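You operate a simulated robot arm through the tools that you are given. There is no shell and no other tool. Be economical: measure what you need, move in short steps, check, and stop when the job is done.

You are at the controls of a simulated robot arm. One attempt, no reset.

TASK
Take the foam block that says "41" from the test bench top and leave it in the orange core tray.

It is judged by the outcome, as a careful person would: the job done as asked, and still so three seconds after it is handed in. It fails if anything else is knocked over, pushed out of place, dropped, spilled or broken.

THE ROBOT
A 6-joint arm with a two-finger parallel gripper, fixed in place. Base frame: the origin is at the foot of the arm, x ahead of it, y to its left, z up; the work surface is at about z = 0. Lengths are in cm, angles in degrees, forces in N, time in s.
With the tool pointing down near the work surface it reaches from about 14 to 58 cm from the base axis. Its first joint turns from -66.0 to 66.0 degrees. Payload 2.1 kg.
The tool frame sits at the grasp point between the pads (the TCP): z along the fingers, y along the line on which they close. The tips reach 3 cm beyond it. The gripper opens to 9.4 cm. The fingers are 2.8 cm wide and 1 cm thick; the gripper's body (5 by 9.6 cm) begins 5.5 cm behind the TCP.
Orientation is told as [roll, pitch, yaw] about the base's x, y, z axes, in that order, counted from this pose: with the fingers straight down and closing along the base's y, the tool's x points along the base's -x, its y along +y and its z along -z.

THE INTERFACE
- The arm moves only by the tool send_rows. Its argument "deltas" is a list of rows, each a list of 4 numbers: the shift along the base's x, y, z in units of 250 mm (1.0 is 250 mm), then the turn about the base's z in units of 180 degrees (1.0 is 180 degrees). In form: [[x, y, z, yaw], ...]. A call has 1 to 10 rows; each row is the pose to reach, as a shift and turn from the pose commanded when the call began. "claw" is the gripper command, from -1 (shut) to 1 (fully open), values between in proportion, set as the call begins (left out, the last holds). A call with a number of a shift or a turn outside -1 to 1 is refused whole. Rows are played at 5 a second. More than 5 cm and 8.6 degrees between two rows, or a gripper value outside its range, and nothing of the call is played. Where a pose cannot be reached the arm comes as near as it can. A force on the tool above 40 N (or 10 N above the force at the start of the call, whichever is more), or a blocked arm, ends the call early, and 0.2 s more pass. Each finger travels about 7.2 cm/s and halts on what it meets, pressing with about 42 N; the grip force reading is that of the motor and also rises with nothing between the fingers. The clock runs only during rows and for 0.2 s after the last one: add rows that repeat a pose to give the fingers time. It gives the time, the measured TCP pose, the force on the tool (base axes), the opening and the grip force at its end, in the units of the frame above (readings bear some noise), and new pictures: "views" is both (left out), scene, wrist or none.
- Cameras (640 x 400 px; columns grow to the right, rows downward): "scene" is fixed at [6.92, -39.57, 48.26]; the picture's right is [0.51, -0.86, 0.00], its down [-0.46, -0.27, -0.84] and it looks along [0.73, 0.43, -0.54] (base axes); focal length 324 px, centre (320, 200). "wrist" rides on the gripper at [7.6, 1.4, -10.3] in the tool frame; the picture's right is [-0.18, 0.98, 0.00], its down [-0.75, -0.14, -0.64] and it looks along [-0.63, -0.12, 0.77] (tool axes); focal length 243 px, centre (320, 200). There is no depth. A picture from a camera that has moved, and an enlarged one, comes with that camera's place and axes in the base frame and with its lens. The place of the scene camera against the robot may be out by one fixed shift of up to 1.2 cm in any direction.
- enlarge(camera, box): a new picture of the part [left, top, right, bottom] of that camera's present view, enlarged. It takes no simulated time.
- hand_in(): hands the job in; it is judged then, once.

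Work in short steps. Places have to be worked out from the pictures, the camera data and where the tool is seen: move nearer, look again, correct. Check each grasp and each placing, and mend what went wrong. You have 90 turns and 170 pictures in all, those below and enlarged ones among them. Open the gripper and draw the arm clear of the work before you hand the job in, unless the task says otherwise; then end with one line.

The tools are called after "Emit:" by a JSON object that holds its "op" and its "data". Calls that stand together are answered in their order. send_rows: Moves the arm, as the interface text tells. Its arguments: {"type":"object","properties":{"deltas":{"type":"array","items":{"type":"array","items":{"type":"number"}}},"claw":{"type":"number"},"views":{"type":"string","enum":["both","scene","wrist","none"]}},"required":["deltas"]} The other tools are called the same way: enlarge (camera, box) takes an enlarged picture of a part of a camera's view; hand_in () hands the job in.

At the start:

```text
clock: 0.0
tcp_pos: [32.91, 9.65, 28.48]
orientation: [0.1, -0.1, 0.0]
force: [0.4, 0.7, -0.5]
gripper_width: 9.4
grasp_force: 0.1
```

scene: 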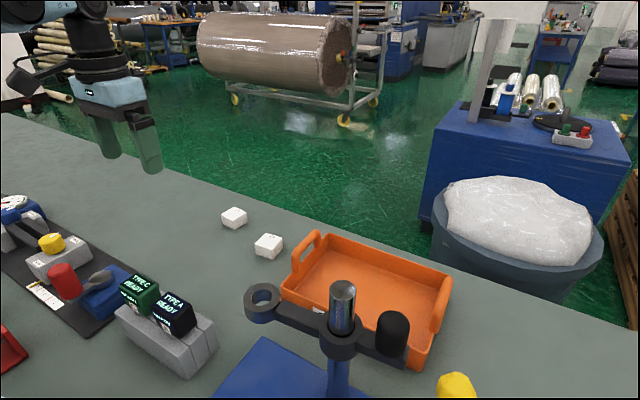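
wrist: 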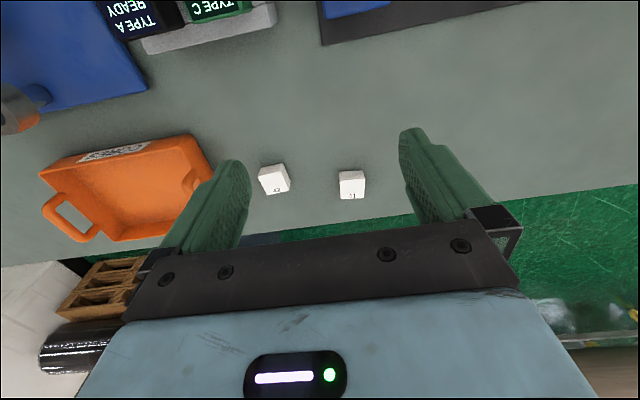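

The wrist picture shows two white blocks; I enlarge to read the labels.

Emit:
{"op": "enlarge", "data": {"camera": "wrist", "box": [240, 150, 390, 215]}}

Emit:
{"op": "enlarge", "data": {"camera": "scene", "box": [200, 190, 460, 380]}}

```text
4.27 times, centred on (315, 182) of wrist
camera zoom: at [25.26, 10.96, 38.78], right [0.18, 0.98, 0.0], down [0.75, -0.14, 0.64], along [0.63, -0.12, -0.77], focal length 1035 px, centre (341, 275)
```

zoom: 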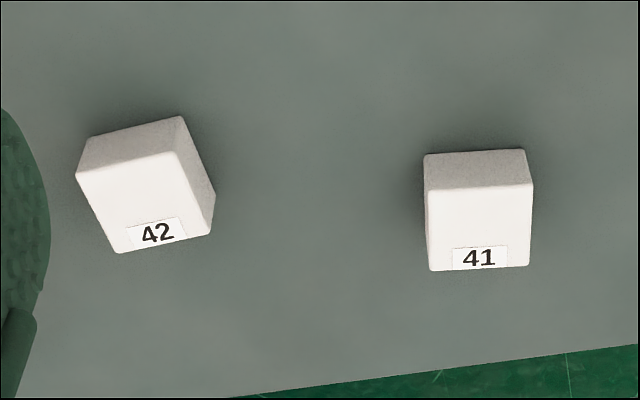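

```text
2.11 times, centred on (330, 285) of scene
camera zoom: at [6.92, -39.57, 48.26], right [0.51, -0.86, 0.0], down [-0.46, -0.27, -0.84], along [0.73, 0.43, -0.54], focal length 683 px, centre (299, 21)
```

zoom: 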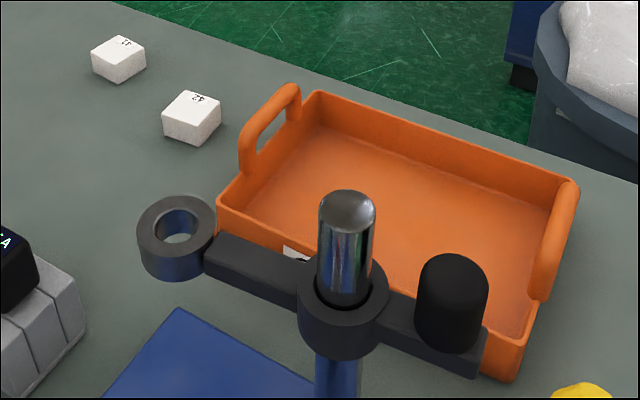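

The block marked "41" sits at about (53, 11.8), turned about -6° and roughly 4.4 cm wide. I'll move above it with the gripper open and look again.

Emit:
{"op": "send_rows", "data": {"deltas": [[0.13, 0.014, -0.09, -0.006], [0.26, 0.028, -0.18, -0.012], [0.4, 0.042, -0.28, -0.018], [0.54, 0.056, -0.38, -0.024], [0.67, 0.07, -0.48, -0.03], [0.8, 0.086, -0.58, -0.035], [0.8, 0.086, -0.58, -0.035]], "claw": 1}}

```text
clock: 1.6
tcp_pos: [52.97, 11.68, 14.05]
orientation: [0.1, -0.1, -6.4]
force: [-0.4, 0.5, -0.4]
gripper_width: 9.41
grasp_force: 0.0
camera wrist: at [45.51, 13.93, 24.27], right [0.29, 0.96, 0.0], down [0.73, -0.22, 0.64], along [0.62, -0.19, -0.77], focal length 243 px, centre (320, 200)
```

scene: 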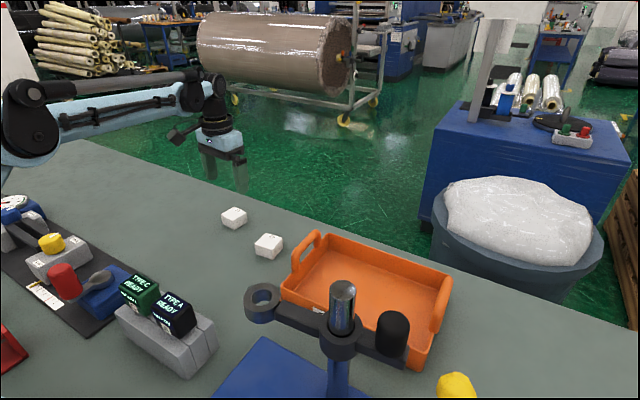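
wrist: 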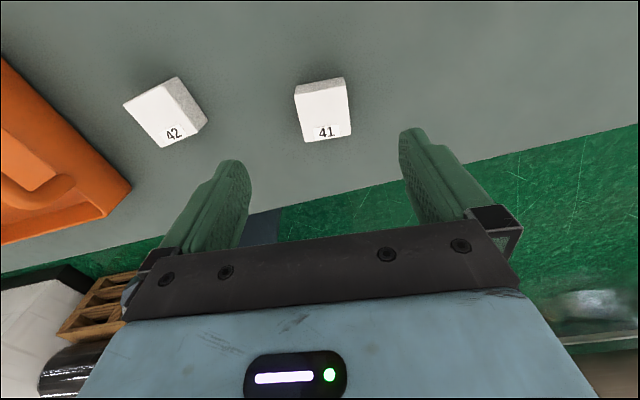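

The block is centred at about (53.6, 11.8), turned about -9.5°. I'll correct x and yaw and lower until the tips are just above the bench.

Emit:
{"op": "send_rows", "data": {"deltas": [[0.024, 0.004, -0.08, -0.017], [0.024, 0.004, -0.17, -0.017], [0.024, 0.004, -0.26, -0.017], [0.024, 0.004, -0.34, -0.017], [0.024, 0.004, -0.415, -0.017], [0.024, 0.004, -0.415, -0.017]]}}

```text
clock: 3.0
tcp_pos: [53.5, 11.84, 3.56]
orientation: [0.1, -0.1, -9.3]
force: [-0.2, 0.3, 0.2]
gripper_width: 9.4
grasp_force: 0.1
camera wrist: at [46.19, 14.44, 13.83], right [0.34, 0.94, 0.0], down [0.72, -0.26, 0.64], along [0.6, -0.22, -0.77], focal length 243 px, centre (320, 200)
```

scene: 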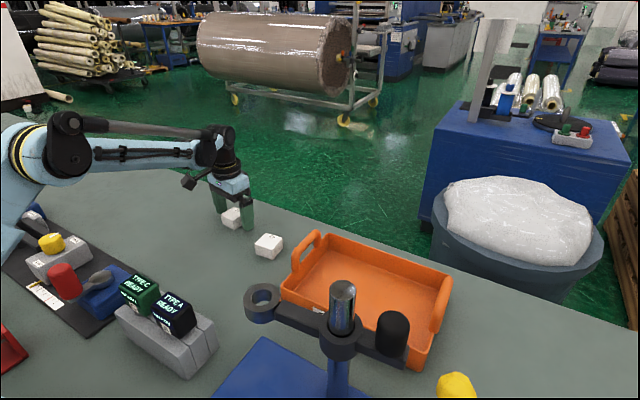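
wrist: 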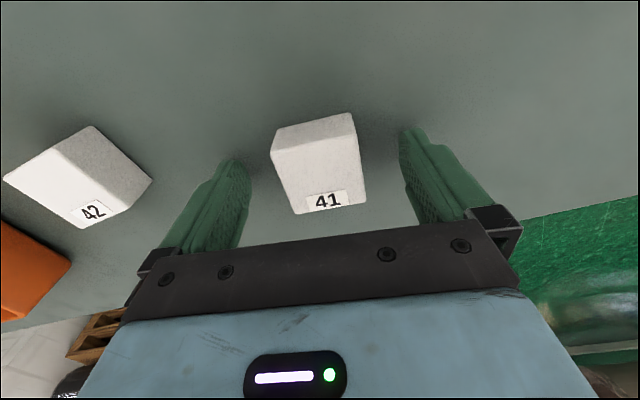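

The block is centred between the fingers. I'll close on it while holding still.

Emit:
{"op": "send_rows", "data": {"deltas": [[0, 0, 0, 0], [0, 0, 0, 0], [0, 0, 0, 0], [0, 0, 0, 0], [0, 0, 0, 0]], "claw": -0.4, "views": "wrist"}}

```text
clock: 4.2
tcp_pos: [53.58, 11.97, 3.54]
orientation: [0.1, -0.1, -9.3]
force: [0.5, -0.1, 0.1]
gripper_width: 4.39
grasp_force: 42.0
camera wrist: at [46.19, 14.44, 13.87], right [0.34, 0.94, 0.0], down [0.72, -0.26, 0.64], along [0.6, -0.22, -0.77], focal length 243 px, centre (320, 200)
```

wrist: 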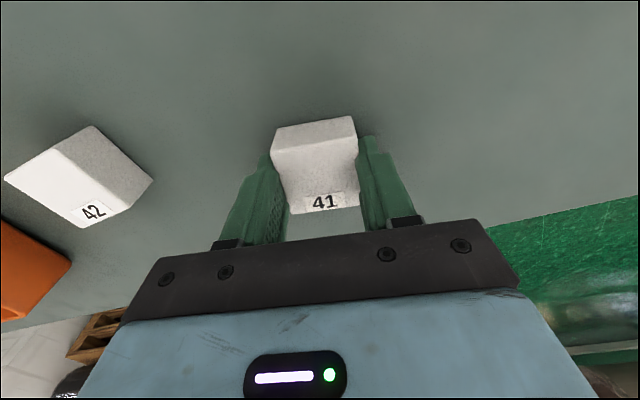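

Gripped at 4.39 cm. I'll lift straight up to z≈25, then check.

Emit:
{"op": "send_rows", "data": {"deltas": [[0, 0, 0.1, 0], [0, 0, 0.25, 0], [0, 0, 0.42, 0], [0, 0, 0.6, 0], [0, 0, 0.76, 0], [-0.05, -0.05, 0.9, 0], [-0.1, -0.2, 0.9, 0], [-0.1, -0.38, 0.9, 0], [-0.1, -0.55, 0.9, 0]]}}

```text
clock: 6.2
tcp_pos: [51.06, -1.71, 26.14]
orientation: [0.1, -0.2, -9.3]
force: [0.0, -0.7, -0.4]
gripper_width: 4.37
grasp_force: 42.1
camera wrist: at [43.64, 0.77, 36.43], right [0.34, 0.94, 0.0], down [0.72, -0.26, 0.64], along [0.6, -0.22, -0.77], focal length 243 px, centre (320, 200)
```

scene: 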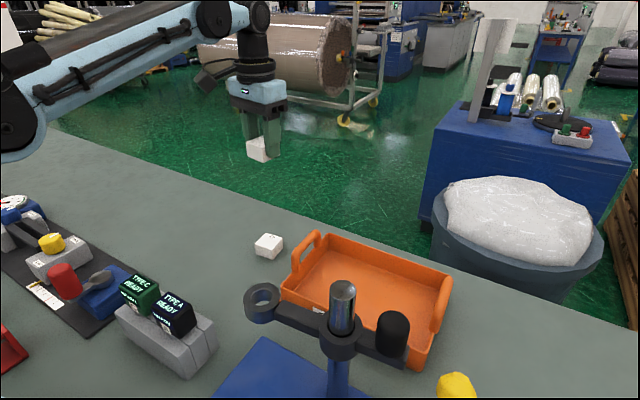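
wrist: 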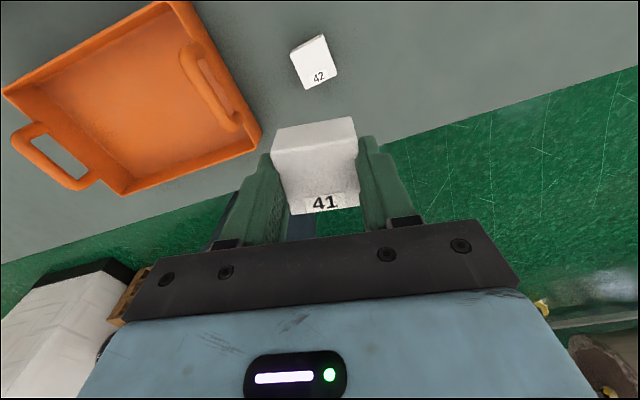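

The block is held. I place the tray centre at about (47, -26), long axis along y, with the mast stand at x<32. I'll move above the tray at the same height.

Emit:
{"op": "send_rows", "data": {"deltas": [[-0.02, -0.13, 0, 0], [-0.05, -0.3, 0, 0], [-0.08, -0.47, 0, 0], [-0.1, -0.64, 0, 0], [-0.12, -0.81, 0, 0], [-0.144, -0.96, 0, 0], [-0.144, -0.96, 0, 0]]}}

```text
clock: 7.8
tcp_pos: [47.37, -24.96, 25.92]
orientation: [0.1, -0.2, -9.3]
force: [0.0, -0.1, 0.2]
gripper_width: 4.37
grasp_force: 42.1
out of reach, approached as far as the arm can: row 6, 7
camera wrist: at [40.04, -22.32, 36.25], right [0.34, 0.94, 0.0], down [0.72, -0.26, 0.64], along [0.6, -0.22, -0.77], focal length 243 px, centre (320, 200)
```

scene: 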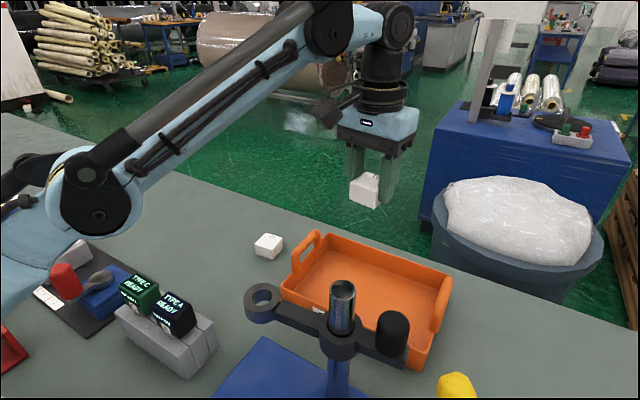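
wrist: 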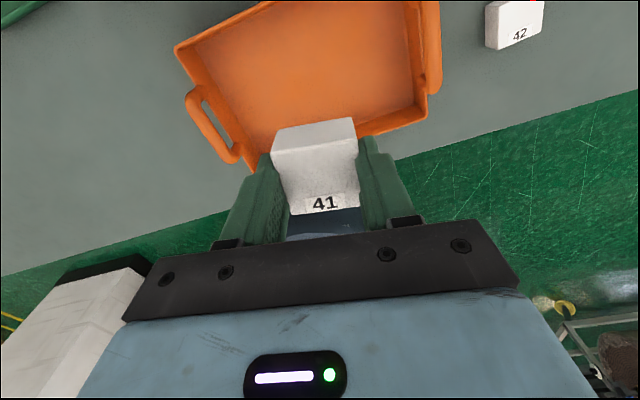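

The arm stopped at its reach limit at this height, just above the tray. The tray spans x of about 38–55 and its centre is near (46.5, -26). I'll lower partway and re-measure.

Emit:
{"op": "send_rows", "data": {"deltas": [[-0.03, 0, -0.1, 0], [-0.03, 0, -0.2, 0], [-0.03, 0, -0.3, 0], [-0.03, 0, -0.4, 0], [-0.03, 0, -0.5, 0], [-0.03, 0, -0.5, 0]]}}

```text
clock: 9.2
tcp_pos: [46.73, -24.75, 13.6]
orientation: [0.1, -0.2, -9.3]
force: [0.4, 0.4, 0.1]
gripper_width: 4.34
grasp_force: 41.7
camera wrist: at [39.3, -22.22, 23.76], right [0.34, 0.94, 0.0], down [0.72, -0.26, 0.64], along [0.6, -0.22, -0.77], focal length 243 px, centre (320, 200)
```

scene: 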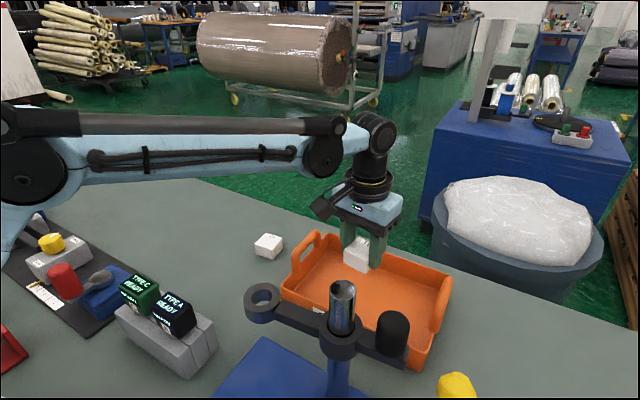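
wrist: 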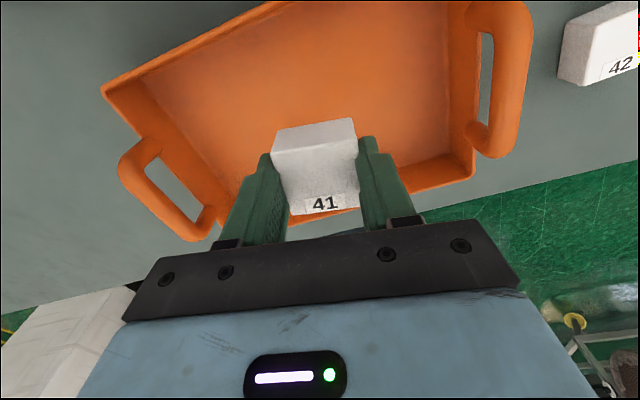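

The block is well inside the tray outline. I'll lower to z≈5, then feel for the floor.

Emit:
{"op": "send_rows", "data": {"deltas": [[0, 0, -0.1, 0], [0, 0, -0.2, 0], [0, 0, -0.28, 0], [0, 0, -0.34, 0], [0, 0, -0.34, 0]]}}

```text
clock: 10.4
tcp_pos: [46.68, -24.76, 5.04]
orientation: [0.2, -0.1, -9.3]
force: [0.1, -0.2, 0.1]
gripper_width: 4.36
grasp_force: 41.7
camera wrist: at [39.35, -22.27, 15.25], right [0.34, 0.94, 0.0], down [0.72, -0.26, 0.64], along [0.6, -0.22, -0.77], focal length 243 px, centre (320, 200)
```

scene: 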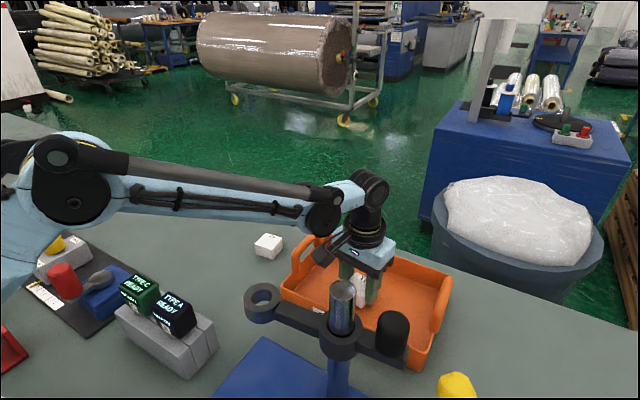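
wrist: 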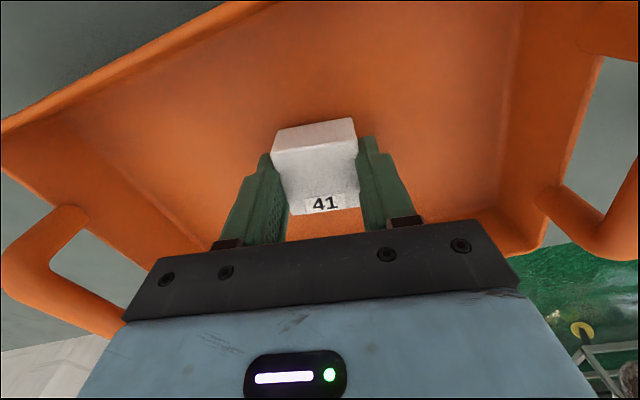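

No contact yet, so I'll go down in small steps while watching the force.

Emit:
{"op": "send_rows", "data": {"deltas": [[0, 0, -0.008, 0], [0, 0, -0.016, 0], [0, 0, -0.024, 0], [0, 0, -0.024, 0]], "views": "none"}}

```text
clock: 11.4
tcp_pos: [46.68, -24.77, 4.43]
orientation: [0.0, 0.0, -9.3]
force: [0.2, -0.1, -0.1]
gripper_width: 4.38
grasp_force: 42.2
```

Emit:
{"op": "send_rows", "data": {"deltas": [[0, 0, -0.006, 0], [0, 0, -0.012, 0], [0, 0, -0.016, 0], [0, 0, -0.016, 0]], "views": "wrist"}}

```text
clock: 12.2
tcp_pos: [46.53, -24.8, 4.29]
orientation: [0.0, -0.1, -9.3]
force: [-0.6, -0.4, 10.3]
gripper_width: 4.35
grasp_force: 41.8
stopped in row 4: the force on the tool passed its limit (the readings are from after the stop); the commanded pose is now the measured one
camera wrist: at [39.32, -22.22, 14.5], right [0.34, 0.94, 0.0], down [0.72, -0.26, 0.64], along [0.61, -0.22, -0.77], focal length 243 px, centre (320, 200)
```

wrist: 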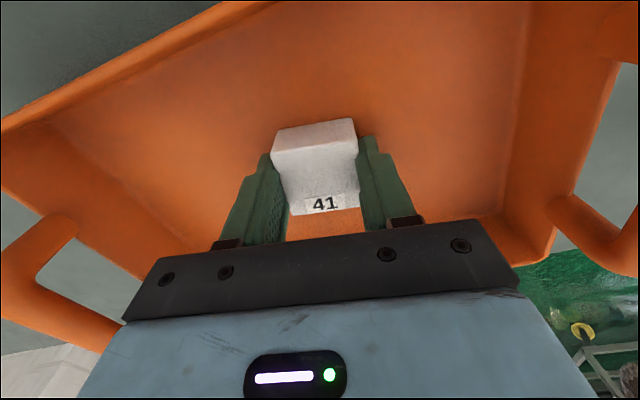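

The block touches the tray floor with a force of 10 N. I'll open the fingers moderately to release it.

Emit:
{"op": "send_rows", "data": {"deltas": [[0, 0, 0.002, 0], [0, 0, 0.002, 0], [0, 0, 0.002, 0], [0, 0, 0.002, 0]], "claw": 0.6, "views": "wrist"}}

```text
clock: 13.2
tcp_pos: [46.61, -24.75, 4.28]
orientation: [0.0, -0.2, -9.4]
force: [1.4, 0.0, 0.1]
gripper_width: 7.52
grasp_force: 0.0
camera wrist: at [39.32, -22.22, 14.49], right [0.34, 0.94, 0.0], down [0.72, -0.26, 0.64], along [0.61, -0.22, -0.77], focal length 243 px, centre (320, 200)
```

wrist: 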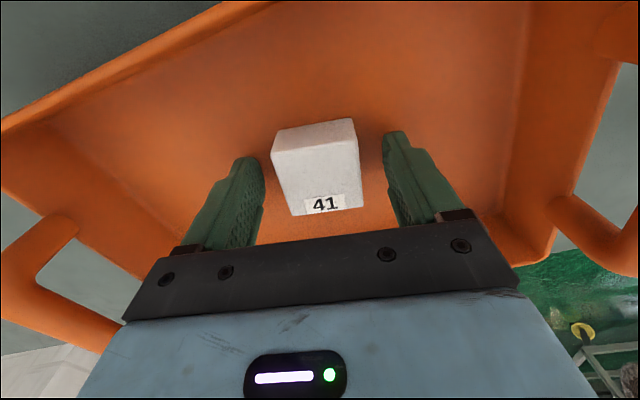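

The block rests flat and free of the fingers. I'll raise the arm straight up.

Emit:
{"op": "send_rows", "data": {"deltas": [[0, 0, 0.06, 0], [0, 0, 0.18, 0], [0, 0, 0.34, 0], [0, 0, 0.5, 0], [0, 0, 0.66, 0], [0, 0, 0.8, 0], [-0.02, 0.15, 0.8, 0], [-0.02, 0.3, 0.8, 0], [-0.02, 0.45, 0.8, 0], [-0.02, 0.45, 0.8, 0]]}}

```text
clock: 15.4
tcp_pos: [46.25, -13.56, 24.29]
orientation: [0.1, -0.2, -9.3]
force: [0.1, 0.4, -0.7]
gripper_width: 7.53
grasp_force: 0.1
camera wrist: at [38.83, -10.97, 34.52], right [0.34, 0.94, 0.0], down [0.72, -0.26, 0.64], along [0.6, -0.22, -0.77], focal length 243 px, centre (320, 200)
```

scene: 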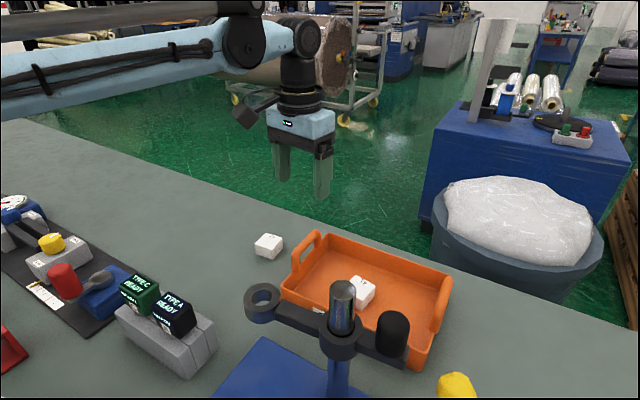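
wrist: 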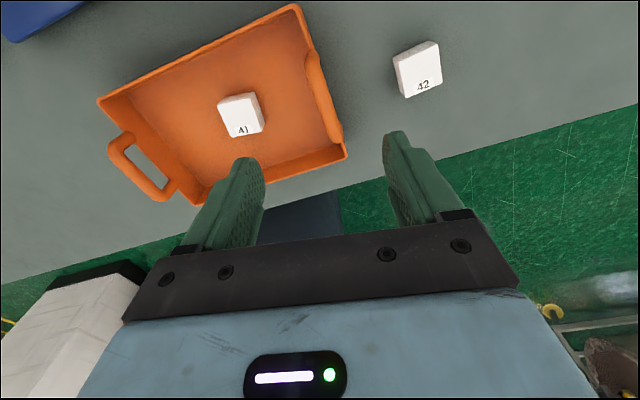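

Block 41 lies in the orange tray, everything else is where it was, and the arm is clear, so I'm handing in.

Emit:
{"op": "hand_in", "data": {}}

```text
The job is handed in.
```

The foam block marked "41" is lying flat in the orange tray. The gripper is open and clear of the work, and the last pictures show nothing else moved.
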